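You operate a simulated robot arm through the tools that you are given. There is no shell and no other tool. Be economical: measure what you need, move in short steps, check, and stop when the job is done.

Carry out the task below with a simulated two-armed robot. There is one attempt and no reset: what you move stays moved.

TASK
Pick up the extension tube from the shoe cabinet top with one hand, pass it to the other hand and put it on the bag table top. Set down upright: extension tube.

Only the result counts: the job must be done as asked and must still hold three seconds after the hand-in. Knocking over, shifting, dropping, spilling or breaking anything else fails it.

THE ROBOT
Two 7-joint arms with two-finger grippers on one trunk, on a base that drives. Base frame: it is fixed to the floor where the robot stands at the start and does not move with it; the origin is under the middle of the robot, x ahead of it, y to its left, z up; the surface under the hand at the start is at about z = 0.864. Readings come in m, degrees, newtons and seconds.
The left shoulder is at the start at [0.024, 0.215, 1.206], the right one opposite. With the tool pointing down near the work surface each hand reaches from about 0.16 to 0.76 m from the robot's upright axis, wherever it stands, measured 20 degrees to its own side. Places, roughly: bag table top [0.6, -1.3, 0.8]; extension tube (8x8x15 cm) [0.7, -0.1, 0.9]. Payload 2.2 kg a hand.
The tool frame of a hand sits at the grasp point between the pads (the TCP): z along the fingers, y along the line on which they close. The tips reach 0.019 m beyond it. The gripper opens to 0.116 m. The gripper's body begins 0.07 m behind the TCP.
Orientation is told as [roll, pitch, yaw] about the base's x, y, z axes, in that order, counted from this pose: with the fingers straight down and closing along the base's y, the tool's x points along the base's -x, its y along +y and its z along -z.

THE INTERFACE
- The arms move only by the tool drive_tool. It takes "left_plan", "right_plan" or both (then of equal length, played together; a hand with none holds still); each is a list of rows, each a list of 7 numbers: the shift along the tool's x, y, z in m, then the turn, a rotation vector about the tool's x, y, z in degrees, then the finger opening in m, from 0 to 0.116. In form: [[dx, dy, dz, ax, ay, az, grip], ...]. A call has 1 to 20 rows; each row is the pose to reach, as a shift and turn from the pose commanded when the call began, along the tool's axes at that moment. A row lasts 0.2 s, in which the tool goes at most 0.05 m and 8.6 degrees; a call with a longer step from one row to the next is refused whole, and so is a gripper value outside its range. A pose out of reach is approached as far as the arm can. The call stops where the force on the tool passes 40 N (or 10 N more than at its start, if that is more) or the arm is blocked; 0.2 s more then pass. Each finger halts on what it meets, pressing with about 43 N; the grip force reading is that of the motor and also rises with nothing between the fingers. The clock runs only during rows and for 0.2 s after the last one: add rows that repeat a pose to give the fingers time. It gives the time, the measured TCP pose, the force on the tool (base axes), the opening and the grip force at its end, in the units of the frame above (readings bear some noise), with the torque about the TCP (base axes, N m) and any sound that the robot's microphone picked up.
- Cameras (640 x 400 px; columns grow to the right, rows downward): "scene" is now at [0.1257, -0.0302, 1.3726]; the picture's right is [-0.33, -0.94, 0.00], its down [-0.56, 0.20, -0.80] and it looks along [0.76, -0.27, -0.60] (base axes); focal length 248 px, centre (320, 200). "left" rides on the left gripper at [0.069, 0.015, -0.096] in its tool frame; the picture's right is [-0.21, 0.98, 0.00], its down [-0.76, -0.17, -0.63] and it looks along [-0.62, -0.14, 0.77] (tool axes); focal length 251 px, centre (320, 200). "right" rides on the right gripper at [0.069, -0.015, -0.097] in its tool frame; the picture's right is [0.21, 0.98, 0.00], its down [-0.76, 0.17, -0.63] and it looks along [-0.62, 0.14, 0.77] (tool axes); focal length 251 px, centre (320, 200). There is no depth. A picture from a camera that has moved, and an enlarged one, comes with that camera's place and axes in the base frame and with its lens.
- get_image(camera): a new picture of that camera. The clock stands still meanwhile.
- slide_trunk(by): slides the trunk up (or, below 0, down) by that many m; the arms and the scene camera ride with it, the base frame stays. It gives what a move gives, with no picture.
- steer(legs): drives the robot by 1 to 6 legs, each [ahead, left, turn to the left] in m, m and degrees, along the robot's own axes; the way and the turn of a leg run together, so that a leg with both is an arc; at most 1.5 m and 180 degrees a leg. The arms and the cameras ride along, it lands a little off, and it stops where it bumps. It gives what a move gives.
- head_to(pan, tilt): turns the head with the scene camera to pan (to the left, within 80 degrees either way) and tilt (down, from -29 to 69), counted from straight ahead of the robot. It gives what a move gives.
- zoom(camera, box): a new picture of the part [left, top, right, bottom] of that camera's present view, enlarged. The clock stands still meanwhile.
- finish_job(): hands the job in; it is judged then, once.

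Go step by step. Nothing tells you exact positions but the pictures and the camera data: compare them with the known pose of the tool, close in by small moves and look again before you grip or let go. The budget is 120 turns and 88 pictures, counting those below and the enlarged ones. Unless the task says otherwise, let go and move clear before handing in, and close with one line.

The tools are called after ">>>" as name(argument=value, ...) on one line, values as JSON. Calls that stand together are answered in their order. drive_tool: Moves the arms, as the interface text tells. Its arguments: {"type":"object","properties":{"left_plan":{"type":"array","items":{"type":"array","items":{"type":"number"}}},"right_plan":{"type":"array","items":{"type":"array","items":{"type":"number"}}}},"required":[]} The other tools are called the same way: slide_trunk (by) slides the trunk up or down; steer (legs) drives the base; head_to (pan, tilt) turns the head that bears the scene camera; get_image (camera) takes a picture; zoom (camera, box) takes an enlarged picture of a part of a camera's view; finish_job () hands the job in.

At the start:

```text
t: 0.0
left_tcp_pos: [0.5066, 0.164, 1.1705]
left_tcp_rot: [0.0, 0.1, 0.0]
left_contact_force: [0.5, -0.8, 0.1]
left_torque: [0.0, 0.01, -0.02]
left_finger_gap: 0.1161
left_gripper_force: 0.1
right_tcp_pos: [0.4494, -0.3128, 1.1382]
right_tcp_rot: [0.0, 0.2, 0.1]
right_contact_force: [-1.0, -1.2, -0.3]
right_torque: [0.0, 0.0, -0.02]
right_finger_gap: 0.1162
right_gripper_force: 0.1
trunk travel left (down, up): [-0.35, 0.14]
robot x, y, heading: [0.0013, -0.0002, -0.0]
head pan, tilt: [-19.3, 36.4]
```

scene: 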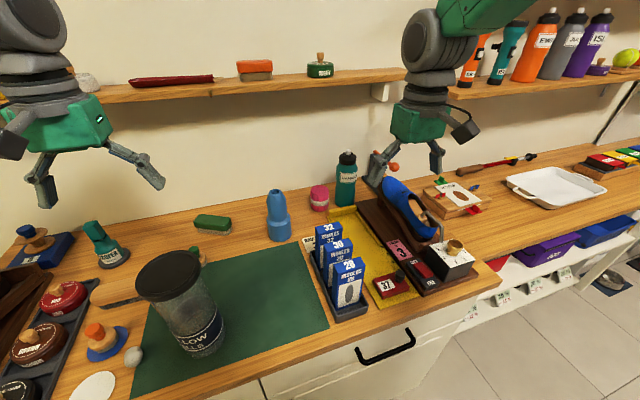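
right: 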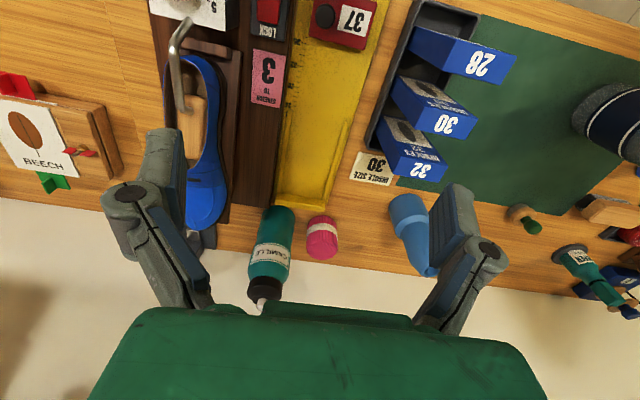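
left: 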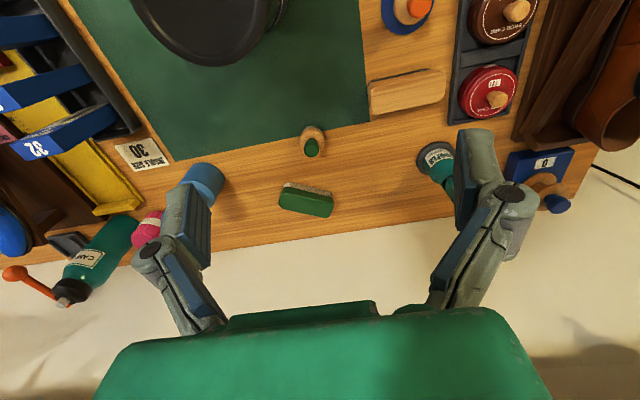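

The blue stepped tube near [0.66, -0.10] looks like the extension tube. I'll look closer at it and at the bag table.

>>> zoom(camera="scene", box=[180, 140, 380, 265])

>>> head_to(pan=-65, tilt=30)

>>> get_image(camera="scene")

```text
3.20 times, centred on (280, 202) of scene
camera zoom: at [0.1257, -0.0302, 1.3726], right [-0.33, -0.94, 0.0], down [-0.56, 0.2, -0.8], along [0.76, -0.27, -0.6], focal length 793 px, centre (448, 192)
```

zoom: 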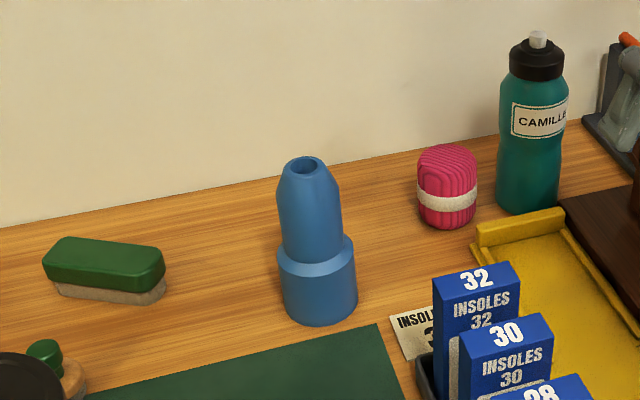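

```text
t: 1.1
left_tcp_pos: [0.5058, 0.1638, 1.1716]
left_tcp_rot: [0.1, -0.1, 0.0]
left_contact_force: [1.0, 0.4, -1.1]
left_torque: [0.02, 0.03, -0.01]
left_finger_gap: 0.116
left_gripper_force: 0.1
right_tcp_pos: [0.4466, -0.312, 1.139]
right_tcp_rot: [0.1, -0.1, 0.0]
right_contact_force: [-0.3, 0.1, 0.5]
right_torque: [0.0, 0.0, 0.04]
right_finger_gap: 0.1159
right_gripper_force: 0.1
trunk travel left (down, up): [-0.35, 0.14]
robot x, y, heading: [0.0007, 0.0038, 0.1]
head pan, tilt: [-65.0, 30.0]
```

```text
83 pictures are left
camera scene: at [0.0818, -0.0835, 1.3826], right [-0.91, -0.42, 0.0], down [-0.22, 0.45, -0.86], along [0.36, -0.78, -0.5], focal length 248 px, centre (320, 200)
```

scene: 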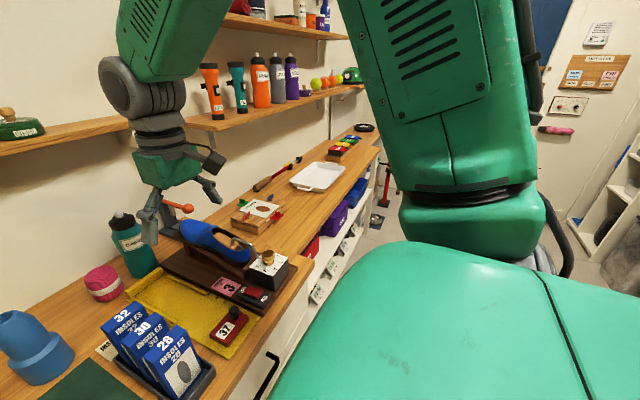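

The tube stands upright at about [0.649, -0.096], with a wide base about 7 cm across and a narrower neck. I'll turn the robot right so the tube falls in the left hand's comfortable range.

>>> steer(legs=[[0, 0, -22]])

>>> head_to(pan=-20, tilt=30)

>>> get_image(camera="scene")

>>> get_image(camera="left")

```text
t: 2.7
left_tcp_pos: [0.5307, -0.0307, 1.1722]
left_tcp_rot: [0.0, -0.1, -21.6]
left_contact_force: [-0.5, 0.7, -0.5]
left_torque: [-0.03, 0.02, 0.03]
left_finger_gap: 0.1157
left_gripper_force: 0.1
right_tcp_pos: [0.3013, -0.4525, 1.1403]
right_tcp_rot: [0.0, 0.0, -21.4]
right_contact_force: [-0.2, -0.3, 0.4]
right_torque: [-0.06, 0.02, 0.01]
right_finger_gap: 0.1161
right_gripper_force: 0.0
trunk travel left (down, up): [-0.35, 0.14]
robot x, y, heading: [0.0009, 0.0015, -21.6]
head pan, tilt: [-65.0, 30.0]
```

```text
t: 3.8
left_tcp_pos: [0.528, -0.0308, 1.1742]
left_tcp_rot: [0.1, -0.2, -21.6]
left_contact_force: [-0.2, -0.1, -0.2]
left_torque: [-0.01, 0.0, -0.03]
left_finger_gap: 0.1162
left_gripper_force: 0.0
right_tcp_pos: [0.2981, -0.4526, 1.1397]
right_tcp_rot: [0.0, -0.3, -21.5]
right_contact_force: [0.6, 0.3, -0.1]
right_torque: [0.0, -0.01, -0.01]
right_finger_gap: 0.1162
right_gripper_force: 0.1
trunk travel left (down, up): [-0.35, 0.14]
robot x, y, heading: [0.0012, 0.001, -21.7]
head pan, tilt: [-20.0, 30.0]
```

```text
82 pictures are left
camera scene: at [0.1078, -0.077, 1.3825], right [-0.66, -0.75, 0.0], down [-0.38, 0.33, -0.86], along [0.65, -0.57, -0.5], focal length 248 px, centre (320, 200)
```

scene: 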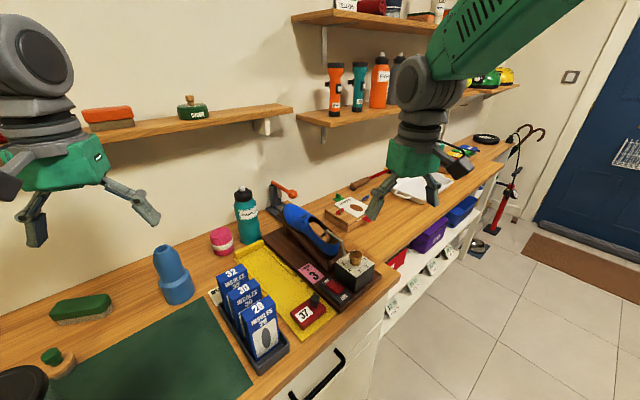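

```text
81 pictures are left
camera left: at [0.4672, 0.0076, 1.2686], right [0.56, 0.83, 0.0], down [0.64, -0.43, 0.64], along [0.53, -0.35, -0.77], focal length 251 px, centre (320, 200)
```

left: 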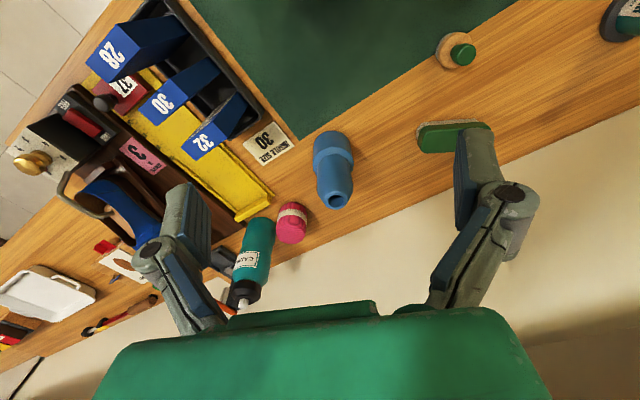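

Two views agree on the tube top at about [0.652, -0.094, 1.014]. I'll move the left hand above it.

>>> drive_tool(left_plan=[[-0.035, -0.003, 0.02, 0, 0, 0, 0.116], [-0.07, -0.007, 0.04, 0, 0, 0, 0.116], [-0.105, -0.01, 0.06, 0, 0, 0, 0.116], [-0.138, -0.013, 0.08, 0, 0, 0, 0.116], [-0.138, -0.013, 0.08, 0, 0, 0, 0.116]])

>>> get_image(camera="left")

>>> get_image(camera="scene")

```text
t: 5.0
left_tcp_pos: [0.6513, -0.0955, 1.0955]
left_tcp_rot: [0.2, -0.4, -21.5]
left_contact_force: [-0.1, -0.3, 1.3]
left_torque: [-0.03, 0.0, 0.0]
left_finger_gap: 0.1161
left_gripper_force: 0.1
right_tcp_pos: [0.2959, -0.452, 1.1421]
right_tcp_rot: [0.0, -0.3, -21.5]
right_contact_force: [-0.3, -0.9, 0.6]
right_torque: [0.0, -0.04, -0.02]
right_finger_gap: 0.1159
right_gripper_force: 0.0
trunk travel left (down, up): [-0.35, 0.14]
robot x, y, heading: [-0.0002, -0.0002, -21.3]
head pan, tilt: [-20.0, 30.0]
```

```text
80 pictures are left
camera left: at [0.5909, -0.0554, 1.1902], right [0.56, 0.83, 0.0], down [0.64, -0.43, 0.64], along [0.53, -0.35, -0.77], focal length 251 px, centre (320, 200)
```

left: 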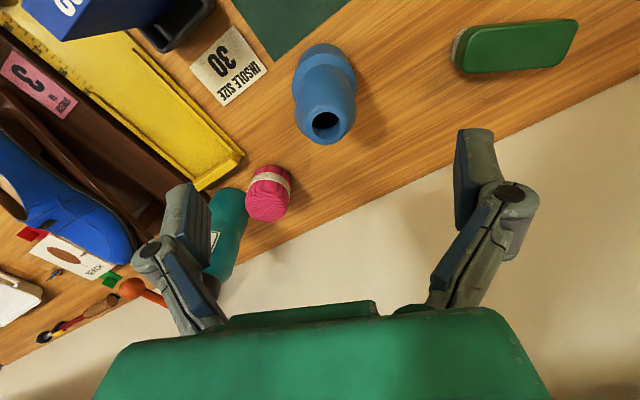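

```text
79 pictures are left
camera scene: at [0.1073, -0.0769, 1.3826], right [-0.66, -0.75, 0.0], down [-0.38, 0.33, -0.86], along [0.65, -0.57, -0.5], focal length 248 px, centre (320, 200)
```

scene: 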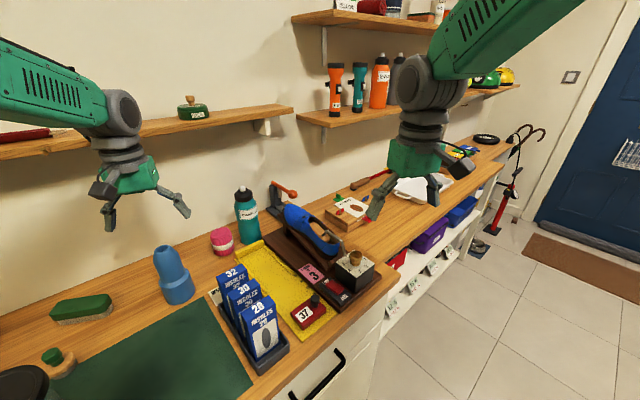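

The hole lines up within a few millimetres. I'll correct for that, descend around the neck and check before closing.

>>> drive_tool(left_plan=[[-0.002, 0.004, 0.03, 0, 0, 0, 0.116], [-0.002, 0.004, 0.06, 0, 0, 0, 0.116], [-0.002, 0.004, 0.09, 0, 0, 0, 0.116], [-0.002, 0.004, 0.11, 0, 0, 0, 0.116], [-0.002, 0.004, 0.127, 0, 0, 0, 0.116], [-0.002, 0.004, 0.127, 0, 0, 0, 0.116]])

>>> get_image(camera="left")

>>> zoom(camera="scene", box=[60, 180, 260, 305])

```text
t: 6.4
left_tcp_pos: [0.6548, -0.0927, 0.9661]
left_tcp_rot: [0.1, -0.2, -21.4]
left_contact_force: [0.0, -0.5, -0.2]
left_torque: [0.01, 0.01, -0.01]
left_finger_gap: 0.1158
left_gripper_force: 0.0
right_tcp_pos: [0.2971, -0.4529, 1.141]
right_tcp_rot: [0.1, -0.2, -21.5]
right_contact_force: [0.6, 0.4, -0.3]
right_torque: [0.02, 0.02, -0.01]
right_finger_gap: 0.1162
right_gripper_force: 0.1
trunk travel left (down, up): [-0.35, 0.14]
robot x, y, heading: [0.0021, -0.0013, -21.9]
head pan, tilt: [-20.0, 30.0]
```

```text
78 pictures are left
camera left: at [0.5949, -0.053, 1.0617], right [0.56, 0.83, 0.0], down [0.64, -0.43, 0.64], along [0.53, -0.35, -0.77], focal length 251 px, centre (320, 200)
```

left: 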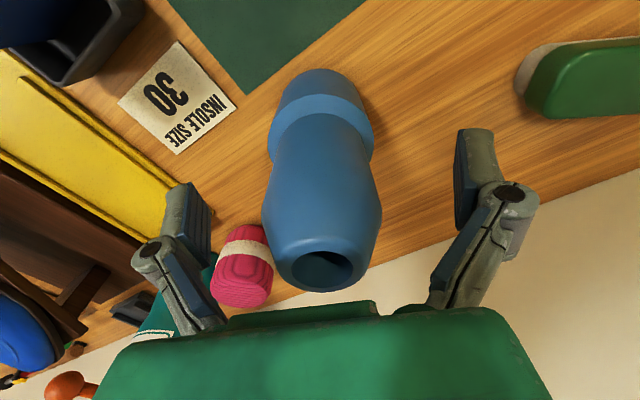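

```text
3.20 times, centred on (160, 242) of scene
camera zoom: at [0.1085, -0.0777, 1.3824], right [-0.66, -0.75, 0.0], down [-0.38, 0.33, -0.86], along [0.65, -0.57, -0.5], focal length 793 px, centre (832, 64)
```

zoom: 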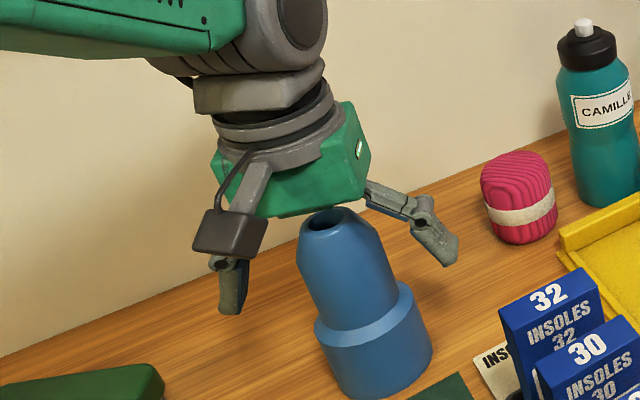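

The neck is centred between the fingers, so I'll close the grip.

>>> drive_tool(left_plan=[[0, 0, 0, 0, 0, 0, 0.0], [0, 0, 0, 0, 0, 0, 0.0], [0, 0, 0, 0, 0, 0, 0.0], [0, 0, 0, 0, 0, 0, 0.0]])

>>> get_image(camera="left")

```text
t: 7.4
left_tcp_pos: [0.6551, -0.0916, 0.9662]
left_tcp_rot: [0.1, -0.2, -21.4]
left_contact_force: [0.6, -0.3, 0.3]
left_torque: [0.0, 0.02, 0.0]
left_finger_gap: 0.0487
left_gripper_force: 42.5
right_tcp_pos: [0.298, -0.4527, 1.1417]
right_tcp_rot: [0.0, -0.2, -21.5]
right_contact_force: [-0.4, 1.2, -0.5]
right_torque: [-0.01, -0.01, -0.02]
right_finger_gap: 0.1161
right_gripper_force: 0.1
trunk travel left (down, up): [-0.35, 0.14]
robot x, y, heading: [-0.0013, -0.0015, -21.6]
head pan, tilt: [-20.0, 30.0]
```

```text
76 pictures are left
camera left: at [0.5949, -0.0531, 1.0617], right [0.56, 0.83, 0.0], down [0.64, -0.43, 0.64], along [0.53, -0.35, -0.77], focal length 251 px, centre (320, 200)
```

left: 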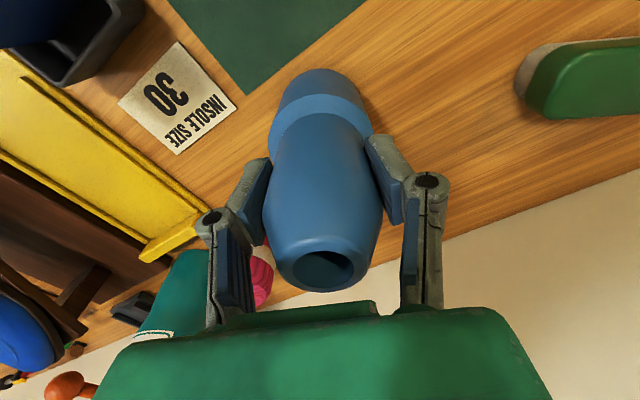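

Gripped firmly at 4.9 cm. I'll lift straight up, then draw it back in front of the robot.

>>> drive_tool(left_plan=[[0, 0, -0.02, 0, 0, 0, 0], [0, 0, -0.05, 0, 0, 0, 0], [0, 0, -0.09, 0, 0, 0, 0], [0, 0, -0.13, 0, 0, 0, 0], [0.02, -0.01, -0.16, 0, 0, 0, 0], [0.05, -0.025, -0.19, 0, 0, 0, 0], [0.08, -0.04, -0.22, 0, 0, 0, 0], [0.11, -0.055, -0.24, 0, 0, 0, 0], [0.15, -0.075, -0.24, 0, 0, 0, 0], [0.19, -0.1, -0.24, 0, 0, 0, 0], [0.19, -0.1, -0.24, 0, 0, 0, 0]])

>>> get_image(camera="scene")

```text
t: 9.8
left_tcp_pos: [0.44, -0.1136, 1.2064]
left_tcp_rot: [0.2, -0.1, -21.5]
left_contact_force: [-0.3, 0.1, 0.2]
left_torque: [-0.01, 0.02, 0.0]
left_finger_gap: 0.0487
left_gripper_force: 43.1
right_tcp_pos: [0.2989, -0.4529, 1.1397]
right_tcp_rot: [0.0, -0.3, -21.5]
right_contact_force: [-0.9, 0.8, 0.3]
right_torque: [-0.01, 0.03, 0.01]
right_finger_gap: 0.1163
right_gripper_force: 0.1
trunk travel left (down, up): [-0.35, 0.14]
robot x, y, heading: [0.0041, 0.0004, -21.3]
head pan, tilt: [-20.0, 30.0]
```

```text
75 pictures are left
camera scene: at [0.1076, -0.079, 1.3823], right [-0.66, -0.75, 0.0], down [-0.38, 0.33, -0.86], along [0.65, -0.57, -0.5], focal length 248 px, centre (320, 200)
```

scene: 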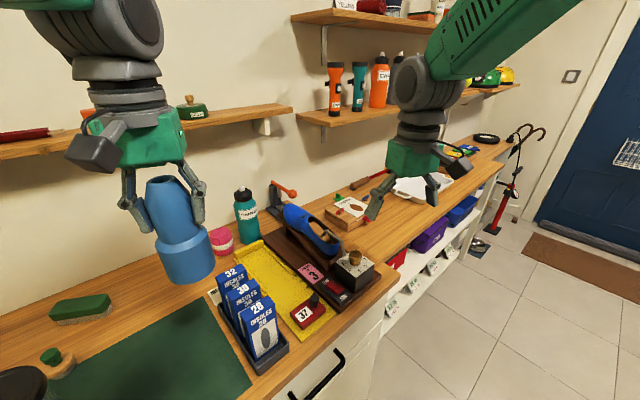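

The tube is held well. I'll back away from the cabinet to make room for the handover.

>>> steer(legs=[[-0.3, 0, 0], [0, 0, 21.5]])

>>> head_to(pan=-45, tilt=25)

>>> get_image(camera="scene")

```text
t: 12.9
left_tcp_pos: [0.1729, 0.1621, 1.2069]
left_tcp_rot: [0.2, -0.2, -0.1]
left_contact_force: [0.1, 0.7, -0.5]
left_torque: [-0.02, 0.0, 0.02]
left_finger_gap: 0.0488
left_gripper_force: 43.7
right_tcp_pos: [0.164, -0.2053, 1.1389]
right_tcp_rot: [0.1, -0.2, -0.2]
right_contact_force: [-1.0, -0.4, 0.4]
right_torque: [-0.02, 0.02, -0.01]
right_finger_gap: 0.1159
right_gripper_force: 0.1
trunk travel left (down, up): [-0.35, 0.14]
robot x, y, heading: [-0.2801, 0.1118, -0.2]
head pan, tilt: [-20.0, 30.0]
```

```text
t: 13.8
left_tcp_pos: [0.1684, 0.1641, 1.2098]
left_tcp_rot: [0.1, -0.3, -0.2]
left_contact_force: [0.6, -0.7, -0.5]
left_torque: [-0.01, -0.01, 0.0]
left_finger_gap: 0.0485
left_gripper_force: 43.1
right_tcp_pos: [0.1599, -0.204, 1.1409]
right_tcp_rot: [0.1, -0.4, -0.1]
right_contact_force: [-0.2, -0.7, -0.5]
right_torque: [-0.01, 0.02, 0.01]
right_finger_gap: 0.1162
right_gripper_force: 0.0
trunk travel left (down, up): [-0.35, 0.14]
robot x, y, heading: [-0.2772, 0.1125, -0.2]
head pan, tilt: [-45.0, 25.0]
```

```text
74 pictures are left
camera scene: at [-0.171, 0.041, 1.3905], right [-0.71, -0.71, 0.0], down [-0.3, 0.3, -0.9], along [0.64, -0.64, -0.43], focal length 248 px, centre (320, 200)
```

scene: 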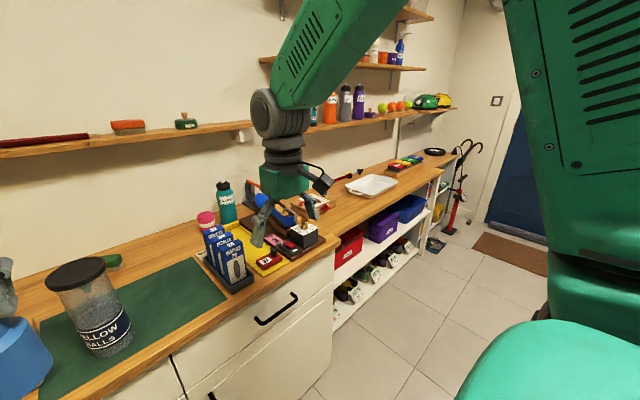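

Now I'll slide right to face the bag table and look at its top.

>>> steer(legs=[[0, -1.2, 0]])

>>> head_to(pan=-5, tilt=25)

>>> get_image(camera="scene")

```text
t: 20.0
left_tcp_pos: [0.1654, -1.0424, 1.2094]
left_tcp_rot: [0.2, -0.4, -0.2]
left_contact_force: [-0.4, 0.0, -1.1]
left_torque: [0.0, 0.0, 0.02]
left_finger_gap: 0.0486
left_gripper_force: 42.8
right_tcp_pos: [0.1601, -1.4106, 1.1422]
right_tcp_rot: [0.0, -0.4, -0.1]
right_contact_force: [0.2, 0.3, -0.7]
right_torque: [-0.03, 0.0, -0.02]
right_finger_gap: 0.1162
right_gripper_force: 0.1
trunk travel left (down, up): [-0.35, 0.14]
robot x, y, heading: [-0.2802, -1.1, -0.1]
head pan, tilt: [-45.0, 25.0]
```

```text
t: 21.0
left_tcp_pos: [0.1632, -1.0449, 1.2094]
left_tcp_rot: [0.3, -0.3, 0.0]
left_contact_force: [-0.4, 0.0, 0.1]
left_torque: [0.01, -0.03, 0.02]
left_finger_gap: 0.0486
left_gripper_force: 42.8
right_tcp_pos: [0.157, -1.4124, 1.1419]
right_tcp_rot: [0.1, -0.5, -0.1]
right_contact_force: [0.0, -0.5, -0.2]
right_torque: [0.01, -0.02, -0.01]
right_finger_gap: 0.1159
right_gripper_force: 0.0
trunk travel left (down, up): [-0.35, 0.14]
robot x, y, heading: [-0.279, -1.1001, -0.1]
head pan, tilt: [-5.0, 25.0]
```

```text
73 pictures are left
camera scene: at [-0.1467, -1.1108, 1.3905], right [-0.09, -1.0, 0.0], down [-0.42, 0.04, -0.9], along [0.9, -0.08, -0.43], focal length 248 px, centre (320, 200)
```

scene: 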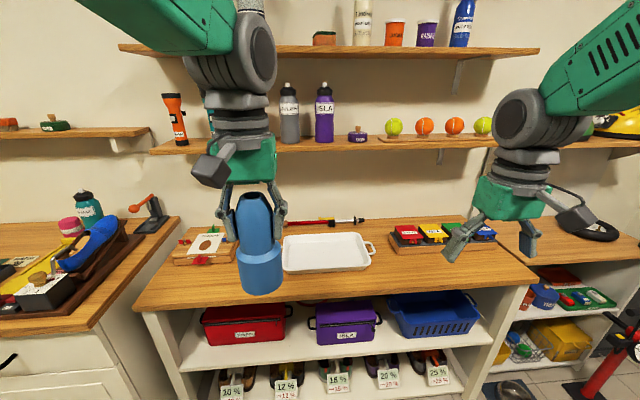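

The bag table has a free spot near [0.49, -1.43], between the tray and the clip rack at the front. I'll do the handover here: both hands turn so the right can come in from the side, below the left fingers.

>>> drive_tool(left_plan=[[0, 0, 0, 0, 0, 8.5, 0], [0, 0, 0, 0, 0, 17, 0], [0, 0, 0, 0, 0, 25.5, 0], [0, 0, 0, 0, 0, 34, 0], [0, 0, 0, 0, 0, 42.5, 0], [0, 0, 0, 0, 0, 51, 0], [0, 0, 0, 0, 0, 59.5, 0], [0, 0, 0, 0, 0, 68, 0], [0, 0, 0, 0, 0, 76.5, 0], [0, 0, 0, 0, 0, 84, 0], [0, 0, 0, 0, 0, 90, 0], [0, 0, 0, 0, 0, 90, 0]], right_plan=[[0, 0, 0, 0, 0, -8.5, 0.116], [0, 0, 0, 0, 0, -17, 0.116], [0, 0, 0, 0, 0, -25.5, 0.116], [0, 0, 0, 0, 0, -34, 0.116], [0, 0, 0, 0, 0, -42.5, 0.116], [0, 0, 0, 0, 0, -51, 0.116], [0, 0, 0, 0, 0, -59.5, 0.116], [0, 0, 0, 0, 0, -68, 0.116], [0, 0, 0, 0, 0, -76.5, 0.116], [0, 0, 0, 0, 0, -84, 0.116], [0, 0, 0, 0, 0, -90, 0.116], [0, 0, 0, 0, 0, -90, 0.116]])

>>> get_image(camera="scene")

```text
t: 23.6
left_tcp_pos: [0.1643, -1.044, 1.2112]
left_tcp_rot: [0.4, 0.2, -90.2]
left_contact_force: [0.2, -0.5, -0.3]
left_torque: [0.01, 0.01, 0.01]
left_finger_gap: 0.0486
left_gripper_force: 43.1
right_tcp_pos: [0.1566, -1.4103, 1.1428]
right_tcp_rot: [-0.5, -0.1, 90.0]
right_contact_force: [0.6, -0.3, -0.5]
right_torque: [0.0, 0.01, 0.03]
right_finger_gap: 0.1162
right_gripper_force: 0.1
trunk travel left (down, up): [-0.35, 0.14]
robot x, y, heading: [-0.282, -1.0974, 0.1]
head pan, tilt: [-5.0, 25.0]
```

```text
72 pictures are left
camera scene: at [-0.1465, -1.1093, 1.3905], right [-0.09, -1.0, 0.0], down [-0.42, 0.04, -0.9], along [0.9, -0.08, -0.43], focal length 248 px, centre (320, 200)
```

scene: 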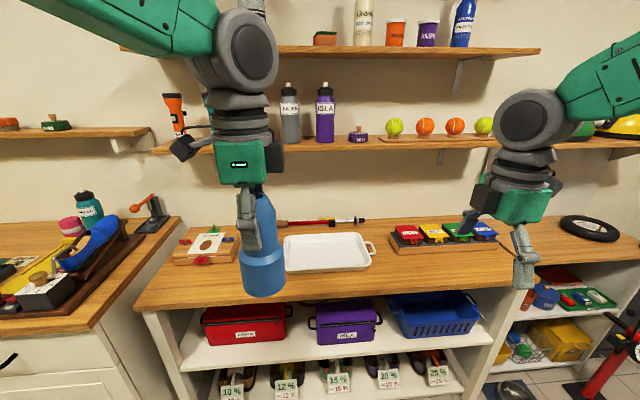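

Tube axis is at about [0.164, -1.049]. I'll tilt the right hand 45° toward the left and bring it to a pre-grasp point.

>>> drive_tool(right_plan=[[-0.041, -0.001, -0.019, 0, -7.5, 0, 0.116], [-0.082, -0.003, -0.038, 0, -15, 0, 0.116], [-0.123, -0.004, -0.057, 0, -22.5, 0, 0.116], [-0.165, -0.005, -0.076, 0, -30, 0, 0.116], [-0.207, -0.007, -0.095, 0, -37.5, 0, 0.116], [-0.248, -0.008, -0.114, 0, -45, 0, 0.116], [-0.248, -0.008, -0.114, 0, -45, 0, 0.116]])

>>> get_image(camera="scene")

>>> get_image(camera="right")

```text
t: 25.2
left_tcp_pos: [0.1636, -1.0424, 1.21]
left_tcp_rot: [0.6, 0.2, -90.0]
left_contact_force: [0.0, 0.3, -0.6]
left_torque: [0.02, -0.01, 0.0]
left_finger_gap: 0.0487
left_gripper_force: 43.0
right_tcp_pos: [0.1649, -1.1621, 1.2542]
right_tcp_rot: [-0.7, -45.1, 90.5]
right_contact_force: [-0.5, 0.0, 0.5]
right_torque: [-0.01, 0.01, -0.03]
right_finger_gap: 0.1161
right_gripper_force: 0.1
trunk travel left (down, up): [-0.35, 0.14]
robot x, y, heading: [-0.2828, -1.1011, -0.0]
head pan, tilt: [-5.0, 25.0]
```

```text
71 pictures are left
camera scene: at [-0.1464, -1.1086, 1.3905], right [-0.09, -1.0, 0.0], down [-0.42, 0.04, -0.9], along [0.9, -0.08, -0.43], focal length 248 px, centre (320, 200)
```

scene: 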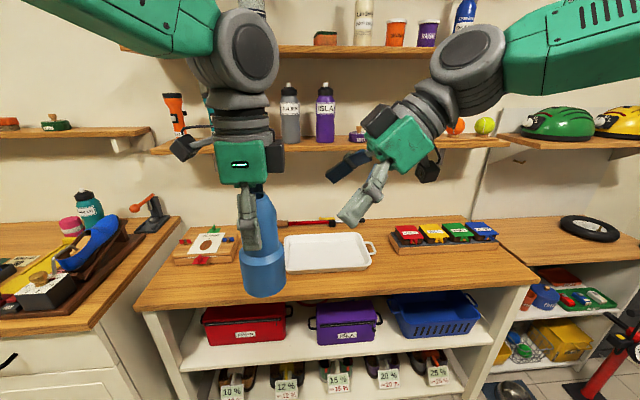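

```text
70 pictures are left
camera right: at [0.1809, -1.281, 1.2739], right [-0.98, -0.15, -0.16], down [-0.18, 0.09, 0.98], along [-0.13, 0.98, -0.11], focal length 251 px, centre (320, 200)
```

right: 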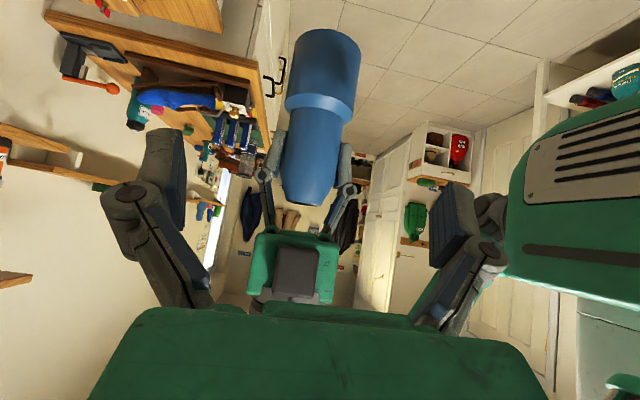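

The right hand is centred on the tube in x. I'll advance along its finger axis to straddle the base.

>>> drive_tool(right_plan=[[0, 0, 0.03, 0, 0, 0, 0.116], [0, 0, 0.06, 0, 0, 0, 0.116], [0, 0, 0.09, 0, 0, 0, 0.116], [0, 0, 0.12, 0, 0, 0, 0.116], [0, 0, 0.14, 0, 0, 0, 0.116], [0, 0, 0.157, 0, 0, 0, 0.116], [0, 0, 0.157, 0, 0, 0, 0.116]])

>>> get_image(camera="scene")

>>> get_image(camera="right")

```text
t: 26.8
left_tcp_pos: [0.1632, -1.0428, 1.2101]
left_tcp_rot: [0.4, 0.1, -90.2]
left_contact_force: [-0.4, -0.1, -1.2]
left_torque: [0.02, -0.01, -0.03]
left_finger_gap: 0.0488
left_gripper_force: 43.0
right_tcp_pos: [0.1657, -1.0519, 1.1455]
right_tcp_rot: [-0.8, -45.1, 90.5]
right_contact_force: [-0.3, 0.2, 1.0]
right_torque: [0.02, 0.03, 0.01]
right_finger_gap: 0.1157
right_gripper_force: 0.0
trunk travel left (down, up): [-0.35, 0.14]
robot x, y, heading: [-0.279, -1.1016, -0.0]
head pan, tilt: [-5.0, 25.0]
```

```text
69 pictures are left
camera scene: at [-0.1458, -1.1078, 1.3904], right [-0.09, -1.0, 0.0], down [-0.42, 0.04, -0.9], along [0.9, -0.08, -0.43], focal length 248 px, centre (320, 200)
```

scene: 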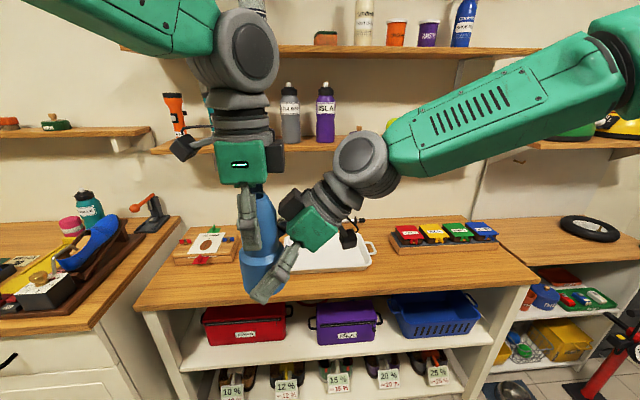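

```text
68 pictures are left
camera right: at [0.1813, -1.1693, 1.1641], right [-0.98, -0.15, -0.16], down [-0.18, 0.09, 0.98], along [-0.13, 0.98, -0.11], focal length 251 px, centre (320, 200)
```

right: 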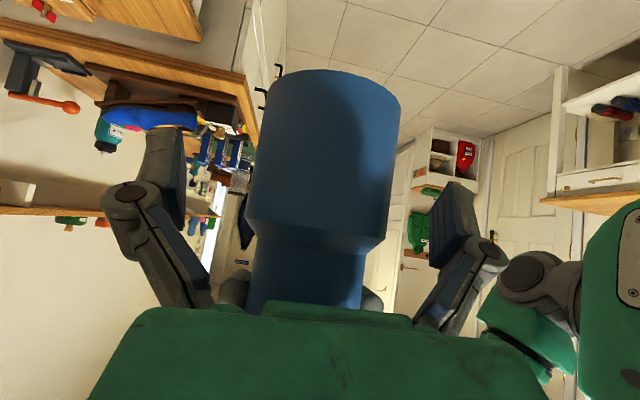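

The base is between the right pads and slightly off-centre; I'll nudge 2 mm and close the right hand while the left holds.

>>> drive_tool(right_plan=[[0, 0.002, 0, 0, 0, 0, 0.116], [0, 0.002, 0, 0, 0, 0, 0.09], [0, 0.002, 0, 0, 0, 0, 0.0], [0, 0.002, 0, 0, 0, 0, 0.0], [0, 0.002, 0, 0, 0, 0, 0.0]])

>>> get_image(camera="right")

```text
t: 28.0
left_tcp_pos: [0.1646, -1.0433, 1.2111]
left_tcp_rot: [0.4, 0.1, -90.1]
left_contact_force: [-3.1, 0.2, 1.3]
left_torque: [0.0, 0.38, 0.36]
left_finger_gap: 0.0486
left_gripper_force: 42.9
right_tcp_pos: [0.1642, -1.0507, 1.1451]
right_tcp_rot: [-0.7, -45.0, 90.4]
right_contact_force: [3.1, 0.2, -1.6]
right_torque: [-0.04, -0.24, -0.41]
right_finger_gap: 0.0669
right_gripper_force: 43.5
trunk travel left (down, up): [-0.35, 0.14]
robot x, y, heading: [-0.2807, -1.0975, -0.1]
head pan, tilt: [-5.0, 25.0]
```

```text
67 pictures are left
camera right: at [0.1798, -1.1695, 1.1645], right [-0.98, -0.15, -0.16], down [-0.17, 0.09, 0.98], along [-0.13, 0.98, -0.11], focal length 251 px, centre (320, 200)
```

right: 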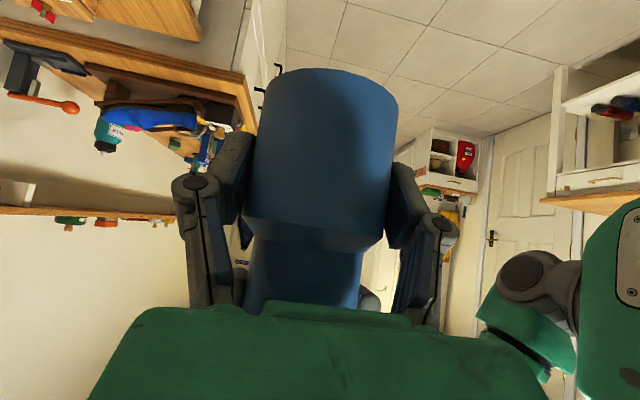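

The right hand has it (6.7 cm) with small forces. The left now opens and lifts clear.

>>> drive_tool(left_plan=[[0, 0, 0, 0, 0, 0, 0.08], [0, 0, 0, 0, 0, 0, 0.116], [0, 0, 0, 0, 0, 0, 0.116], [0, 0, -0.03, 0, 0, 0, 0.116], [0, 0, -0.06, 0, 0, 0, 0.116], [0, 0, -0.1, 0, 0, 0, 0.116], [-0.03, 0, -0.12, 0, 0, 0, 0.116]])

>>> get_image(camera="scene")

```text
t: 29.6
left_tcp_pos: [0.1626, -1.0746, 1.3308]
left_tcp_rot: [0.3, 0.1, -90.1]
left_contact_force: [-0.3, -0.2, -0.1]
left_torque: [0.02, 0.01, 0.02]
left_finger_gap: 0.116
left_gripper_force: 0.0
right_tcp_pos: [0.1645, -1.053, 1.1452]
right_tcp_rot: [-0.7, -45.2, 90.5]
right_contact_force: [0.4, -0.5, 0.1]
right_torque: [-0.02, 0.01, 0.04]
right_finger_gap: 0.0667
right_gripper_force: 43.2
trunk travel left (down, up): [-0.35, 0.14]
robot x, y, heading: [-0.2825, -1.1014, -0.1]
head pan, tilt: [-5.0, 25.0]
```

```text
66 pictures are left
camera scene: at [-0.1458, -1.1097, 1.3904], right [-0.09, -1.0, 0.0], down [-0.42, 0.04, -0.9], along [0.9, -0.08, -0.43], focal length 248 px, centre (320, 200)
```

scene: 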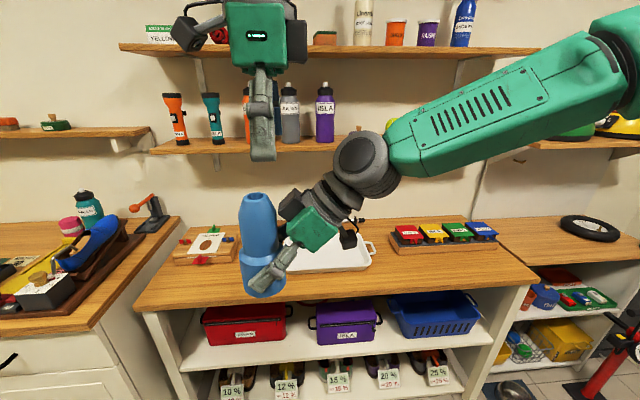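

The right hand now holds the tube alone. I'll clear the left hand away and swing the right so it approaches the table from the robot's side.

>>> drive_tool(left_plan=[[0.02, 0, 0, 0, 0, 0, 0.116], [0.05, 0, 0, 0, 0, 0, 0.116], [0.09, 0, 0, 0, 0, 0, 0.116], [0.13, 0, 0, 0, 0, 0, 0.116], [0.16, 0, 0, 0, 0, 0, 0.116], [0.19, 0, 0, 0, 0, 0, 0.116], [0.22, 0, 0, 0, 0, 0, 0.116], [0.22, 0, 0, 0, 0, 0, 0.116], [0.22, 0, 0, 0, 0, 0, 0.116], [0.22, 0, 0, 0, 0, 0, 0.116], [0.22, 0, 0, 0, 0, 0, 0.116], [0.22, 0, 0, 0, 0, 0, 0.116]], right_plan=[[0.0193, 0, -0.0193, 5.785, 0, 5.785, 0], [0.0386, 0, -0.0386, 11.57, 0, 11.57, 0], [0.0579, 0, -0.0579, 17.355, 0, 17.355, 0], [0.0772, 0, -0.0772, 23.14, 0, 23.14, 0], [0.0965, 0, -0.0965, 28.925, 0, 28.925, 0], [0.1158, 0, -0.1158, 34.71, 0, 34.71, 0], [0.1351, 0, -0.1351, 40.495, 0, 40.495, 0], [0.1544, 0, -0.1544, 46.28, 0, 46.28, 0], [0.1737, 0, -0.1737, 52.065, 0, 52.065, 0], [0.193, 0, -0.193, 57.85, 0, 57.85, 0], [0.212, 0, -0.212, 63.6, 0, 63.6, 0], [0.212, 0, -0.212, 63.6, 0, 63.6, 0]])

>>> head_to(pan=-15, tilt=30)

>>> get_image(camera="scene")

```text
t: 32.2
left_tcp_pos: [0.1647, -0.8536, 1.3298]
left_tcp_rot: [0.3, 0.0, -90.1]
left_contact_force: [0.3, -0.3, 0.4]
left_torque: [0.0, -0.03, 0.02]
left_finger_gap: 0.1159
left_gripper_force: 0.0
right_tcp_pos: [0.1644, -1.3494, 1.1481]
right_tcp_rot: [0.1, -45.5, 0.0]
right_contact_force: [-0.3, 0.2, -0.3]
right_torque: [0.06, 0.0, 0.04]
right_finger_gap: 0.0659
right_gripper_force: 43.3
trunk travel left (down, up): [-0.35, 0.14]
robot x, y, heading: [-0.2841, -1.1013, -0.3]
head pan, tilt: [-5.0, 25.0]
```

```text
t: 33.0
left_tcp_pos: [0.1631, -0.8541, 1.3289]
left_tcp_rot: [0.5, 0.1, -90.1]
left_contact_force: [0.0, -0.3, 0.1]
left_torque: [0.01, -0.02, 0.02]
left_finger_gap: 0.116
left_gripper_force: 0.0
right_tcp_pos: [0.1639, -1.3516, 1.1482]
right_tcp_rot: [0.0, -45.6, 0.0]
right_contact_force: [0.4, 0.6, -0.5]
right_torque: [0.02, 0.01, -0.01]
right_finger_gap: 0.0663
right_gripper_force: 43.1
trunk travel left (down, up): [-0.35, 0.14]
robot x, y, heading: [-0.2801, -1.098, 0.1]
head pan, tilt: [-15.0, 30.0]
```

```text
65 pictures are left
camera scene: at [-0.1517, -1.1234, 1.3826], right [-0.26, -0.97, 0.0], down [-0.49, 0.13, -0.86], along [0.83, -0.22, -0.5], focal length 248 px, centre (320, 200)
```

scene: 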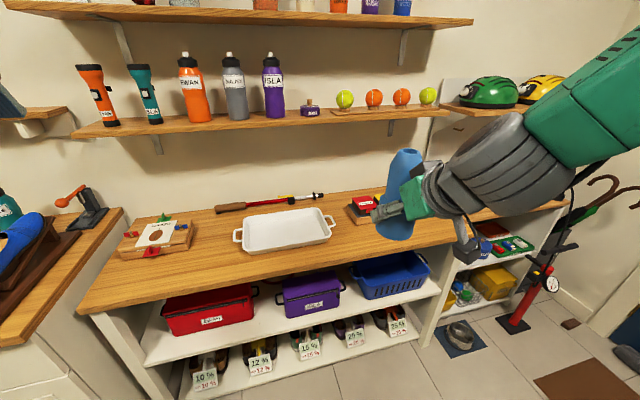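

The tube is still upright in the right hand. I'll drive forward to bring it over the free spot in front of the clip rack.

>>> steer(legs=[[0, -0.1, 0], [0.27, 0, 0]])

>>> head_to(pan=-25, tilt=40)

>>> get_image(camera="scene")

>>> get_image(camera="right")

```text
t: 35.6
left_tcp_pos: [0.425, -1.0255, 1.3409]
left_tcp_rot: [0.8, 2.5, -90.5]
left_contact_force: [0.3, -3.5, 0.8]
left_torque: [0.4, -0.04, 0.02]
left_finger_gap: 0.1162
left_gripper_force: 0.1
right_tcp_pos: [0.4244, -1.5139, 1.1375]
right_tcp_rot: [3.9, -45.7, -3.3]
right_contact_force: [0.4, -2.9, -1.0]
right_torque: [0.17, -0.01, 0.15]
right_finger_gap: 0.0656
right_gripper_force: 43.2
trunk travel left (down, up): [-0.35, 0.14]
robot x, y, heading: [-0.0129, -1.2134, -0.2]
head pan, tilt: [-15.0, 30.0]
```

```text
t: 36.3
left_tcp_pos: [0.43, -1.0059, 1.3358]
left_tcp_rot: [0.6, 1.4, -90.7]
left_contact_force: [-0.3, -1.7, 0.1]
left_torque: [0.11, 0.03, 0.0]
left_finger_gap: 0.1163
left_gripper_force: 0.0
right_tcp_pos: [0.4294, -1.4961, 1.1429]
right_tcp_rot: [2.2, -45.2, -2.2]
right_contact_force: [0.4, -1.2, -0.4]
right_torque: [0.06, -0.02, 0.04]
right_finger_gap: 0.0656
right_gripper_force: 42.8
trunk travel left (down, up): [-0.35, 0.14]
robot x, y, heading: [-0.0127, -1.2221, -0.5]
head pan, tilt: [-25.0, 40.0]
```

```text
64 pictures are left
camera scene: at [0.1059, -1.2689, 1.3669], right [-0.43, -0.91, -0.01], down [-0.58, 0.28, -0.76], along [0.69, -0.32, -0.65], focal length 248 px, centre (320, 200)
```

scene: 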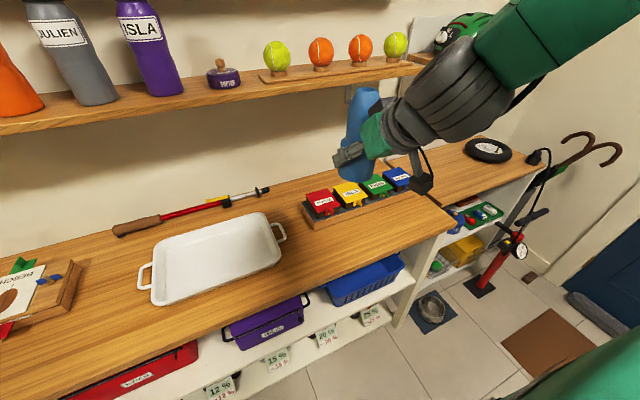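

```text
63 pictures are left
camera right: at [0.3125, -1.5117, 1.1614], right [-0.14, 0.98, -0.13], down [0.08, 0.14, 0.99], along [0.99, 0.13, -0.1], focal length 251 px, centre (320, 200)
```

right: 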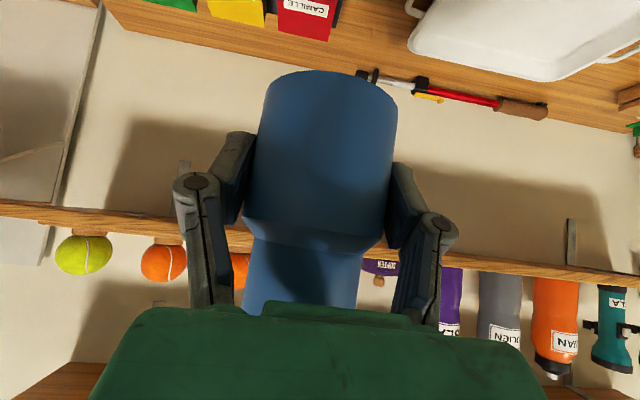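

The body is still swaying slightly after the drive, so I'll let it settle and read the pose.

>>> drive_tool(right_plan=[[0, 0, 0, 0, 0, 0, 0], [0, 0, 0, 0, 0, 0, 0], [0, 0, 0, 0, 0, 0, 0], [0, 0, 0, 0, 0, 0, 0], [0, 0, 0, 0, 0, 0, 0], [0, 0, 0, 0, 0, 0, 0]])

>>> get_image(camera="scene")

```text
t: 37.9
left_tcp_pos: [0.4283, -0.8855, 1.3193]
left_tcp_rot: [0.8, -3.2, -90.3]
left_contact_force: [1.1, 2.1, 0.5]
left_torque: [-0.26, 0.06, 0.05]
left_finger_gap: 0.1157
left_gripper_force: 0.1
right_tcp_pos: [0.4275, -1.3901, 1.161]
right_tcp_rot: [-4.4, -45.7, 2.9]
right_contact_force: [1.2, 1.5, 0.1]
right_torque: [-0.07, 0.08, -0.09]
right_finger_gap: 0.0657
right_gripper_force: 42.7
trunk travel left (down, up): [-0.35, 0.14]
robot x, y, heading: [-0.013, -1.1973, -0.4]
head pan, tilt: [-25.0, 40.0]
stopped in row 6 (right hand): the arm was blocked; the commanded pose is now the measured one
```

```text
62 pictures are left
camera scene: at [0.1072, -1.1795, 1.3672], right [-0.43, -0.9, 0.04], down [-0.58, 0.24, -0.78], along [0.69, -0.35, -0.63], focal length 248 px, centre (320, 200)
```

scene: 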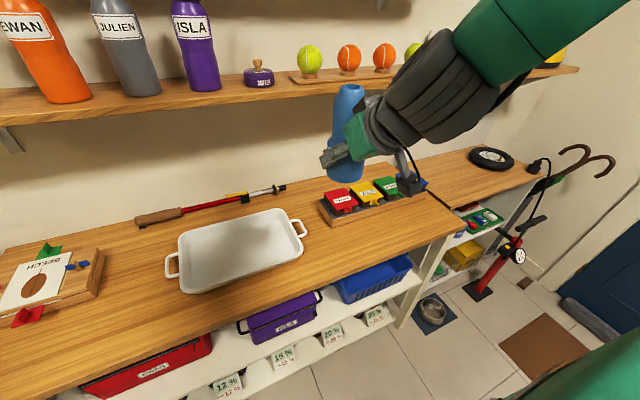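

The whole body is rocking sideways after the drive. I'll keep still until it damps.

>>> drive_tool(left_plan=[[0, 0, 0, 0, 0, 0, 0.116], [0, 0, 0, 0, 0, 0, 0.116], [0, 0, 0, 0, 0, 0, 0.116], [0, 0, 0, 0, 0, 0, 0.116]])

>>> drive_tool(left_plan=[[0, 0, 0, 0, 0, 0, 0.116], [0, 0, 0, 0, 0, 0, 0.116], [0, 0, 0, 0, 0, 0, 0.116], [0, 0, 0, 0, 0, 0, 0.116]])

>>> drive_tool(left_plan=[[0, 0, 0, 0, 0, 0, 0.116], [0, 0, 0, 0, 0, 0, 0.116], [0, 0, 0, 0, 0, 0, 0.116], [0, 0, 0, 0, 0, 0, 0.116]])

```text
t: 38.9
left_tcp_pos: [0.4281, -0.9121, 1.3224]
left_tcp_rot: [0.6, -2.0, -90.6]
left_contact_force: [-0.1, 0.0, -0.6]
left_torque: [-0.05, -0.02, 0.01]
left_finger_gap: 0.1158
left_gripper_force: 0.1
right_tcp_pos: [0.4266, -1.4123, 1.1555]
right_tcp_rot: [-2.9, -45.6, 1.7]
right_contact_force: [0.0, 1.3, -1.1]
right_torque: [-0.04, -0.01, -0.05]
right_finger_gap: 0.0654
right_gripper_force: 43.1
trunk travel left (down, up): [-0.35, 0.14]
robot x, y, heading: [-0.0117, -1.197, -0.4]
head pan, tilt: [-25.0, 40.0]
```

```text
t: 39.9
left_tcp_pos: [0.4257, -0.9455, 1.3306]
left_tcp_rot: [0.9, -0.8, -90.6]
left_contact_force: [-0.7, -0.2, 1.2]
left_torque: [-0.04, -0.09, 0.0]
left_finger_gap: 0.1158
left_gripper_force: 0.2
right_tcp_pos: [0.4232, -1.4429, 1.1537]
right_tcp_rot: [-0.9, -45.8, 0.4]
right_contact_force: [0.7, -0.3, -0.1]
right_torque: [-0.03, 0.05, -0.02]
right_finger_gap: 0.0656
right_gripper_force: 43.5
trunk travel left (down, up): [-0.35, 0.14]
robot x, y, heading: [-0.0086, -1.2021, -0.1]
head pan, tilt: [-25.0, 40.0]
```

```text
t: 41.1
left_tcp_pos: [0.4253, -1.0228, 1.3434]
left_tcp_rot: [1.2, 2.3, -90.8]
left_contact_force: [1.2, -2.5, 0.4]
left_torque: [0.32, 0.03, -0.01]
left_finger_gap: 0.1161
left_gripper_force: 0.2
right_tcp_pos: [0.425, -1.5091, 1.1406]
right_tcp_rot: [3.8, -45.7, -3.3]
right_contact_force: [-0.1, -2.9, -1.2]
right_torque: [0.19, -0.02, 0.14]
right_finger_gap: 0.0654
right_gripper_force: 43.7
trunk travel left (down, up): [-0.35, 0.14]
robot x, y, heading: [-0.0107, -1.2188, 0.0]
head pan, tilt: [-25.0, 40.0]
stopped in row 4 (left hand): the arm was blocked; the commanded pose is now the measured one
```

The rocking isn't damping, perhaps because the base is touching the table. I'll back off a little and see whether it steadies.

>>> steer(legs=[[-0.12, 0, 0]])

>>> drive_tool(left_plan=[[0, 0, 0, 0, 0, 0, 0.116], [0, 0, 0, 0, 0, 0, 0.116], [0, 0, 0, 0, 0, 0, 0.116], [0, 0, 0, 0, 0, 0, 0.116]])

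>>> drive_tool(left_plan=[[0, 0, 0, 0, 0, 0, 0.116], [0, 0, 0, 0, 0, 0, 0.116], [0, 0, 0, 0, 0, 0, 0.116], [0, 0, 0, 0, 0, 0, 0.116]])

>>> get_image(camera="scene")

```text
t: 42.4
left_tcp_pos: [0.3037, -0.9071, 1.3274]
left_tcp_rot: [1.1, -2.1, -90.4]
left_contact_force: [-0.4, 2.5, -0.4]
left_torque: [-0.19, -0.01, 0.03]
left_finger_gap: 0.1163
left_gripper_force: 0.0
right_tcp_pos: [0.3035, -1.409, 1.1611]
right_tcp_rot: [-2.9, -45.9, 2.2]
right_contact_force: [0.6, 2.8, 0.2]
right_torque: [-0.14, 0.05, -0.09]
right_finger_gap: 0.0654
right_gripper_force: 43.3
trunk travel left (down, up): [-0.35, 0.14]
robot x, y, heading: [-0.1307, -1.1998, 0.0]
head pan, tilt: [-25.0, 40.0]
```

```text
t: 43.5
left_tcp_pos: [0.3001, -0.9357, 1.3345]
left_tcp_rot: [1.1, -0.5, -90.2]
left_contact_force: [0.6, -0.8, 0.4]
left_torque: [0.07, -0.03, 0.01]
left_finger_gap: 0.1161
left_gripper_force: 0.1
right_tcp_pos: [0.3006, -1.4328, 1.1524]
right_tcp_rot: [-0.4, -45.6, 0.4]
right_contact_force: [0.4, -0.2, -0.4]
right_torque: [0.01, -0.04, 0.02]
right_finger_gap: 0.0652
right_gripper_force: 42.4
trunk travel left (down, up): [-0.35, 0.14]
robot x, y, heading: [-0.1337, -1.1952, -0.2]
head pan, tilt: [-25.0, 40.0]
stopped in row 4 (left hand): the arm was blocked; the commanded pose is now the measured one
```

```text
t: 44.8
left_tcp_pos: [0.2974, -0.9952, 1.3433]
left_tcp_rot: [1.2, 1.6, -90.4]
left_contact_force: [-0.6, -1.7, 0.4]
left_torque: [0.16, -0.02, -0.02]
left_finger_gap: 0.116
left_gripper_force: 0.1
right_tcp_pos: [0.297, -1.4826, 1.1423]
right_tcp_rot: [2.7, -45.4, -2.0]
right_contact_force: [-0.8, -1.1, -1.4]
right_torque: [0.08, 0.02, 0.08]
right_finger_gap: 0.0654
right_gripper_force: 42.7
trunk travel left (down, up): [-0.35, 0.14]
robot x, y, heading: [-0.1305, -1.2034, -0.2]
head pan, tilt: [-25.0, 40.0]
stopped in row 4 (left hand): the arm was blocked; the commanded pose is now the measured one
```

```text
61 pictures are left
camera scene: at [-0.0121, -1.2834, 1.3652], right [-0.43, -0.9, -0.03], down [-0.58, 0.3, -0.75], along [0.69, -0.31, -0.66], focal length 248 px, centre (320, 200)
```

scene: 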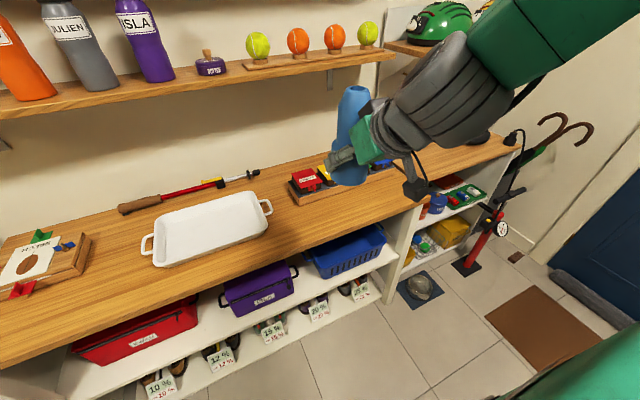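

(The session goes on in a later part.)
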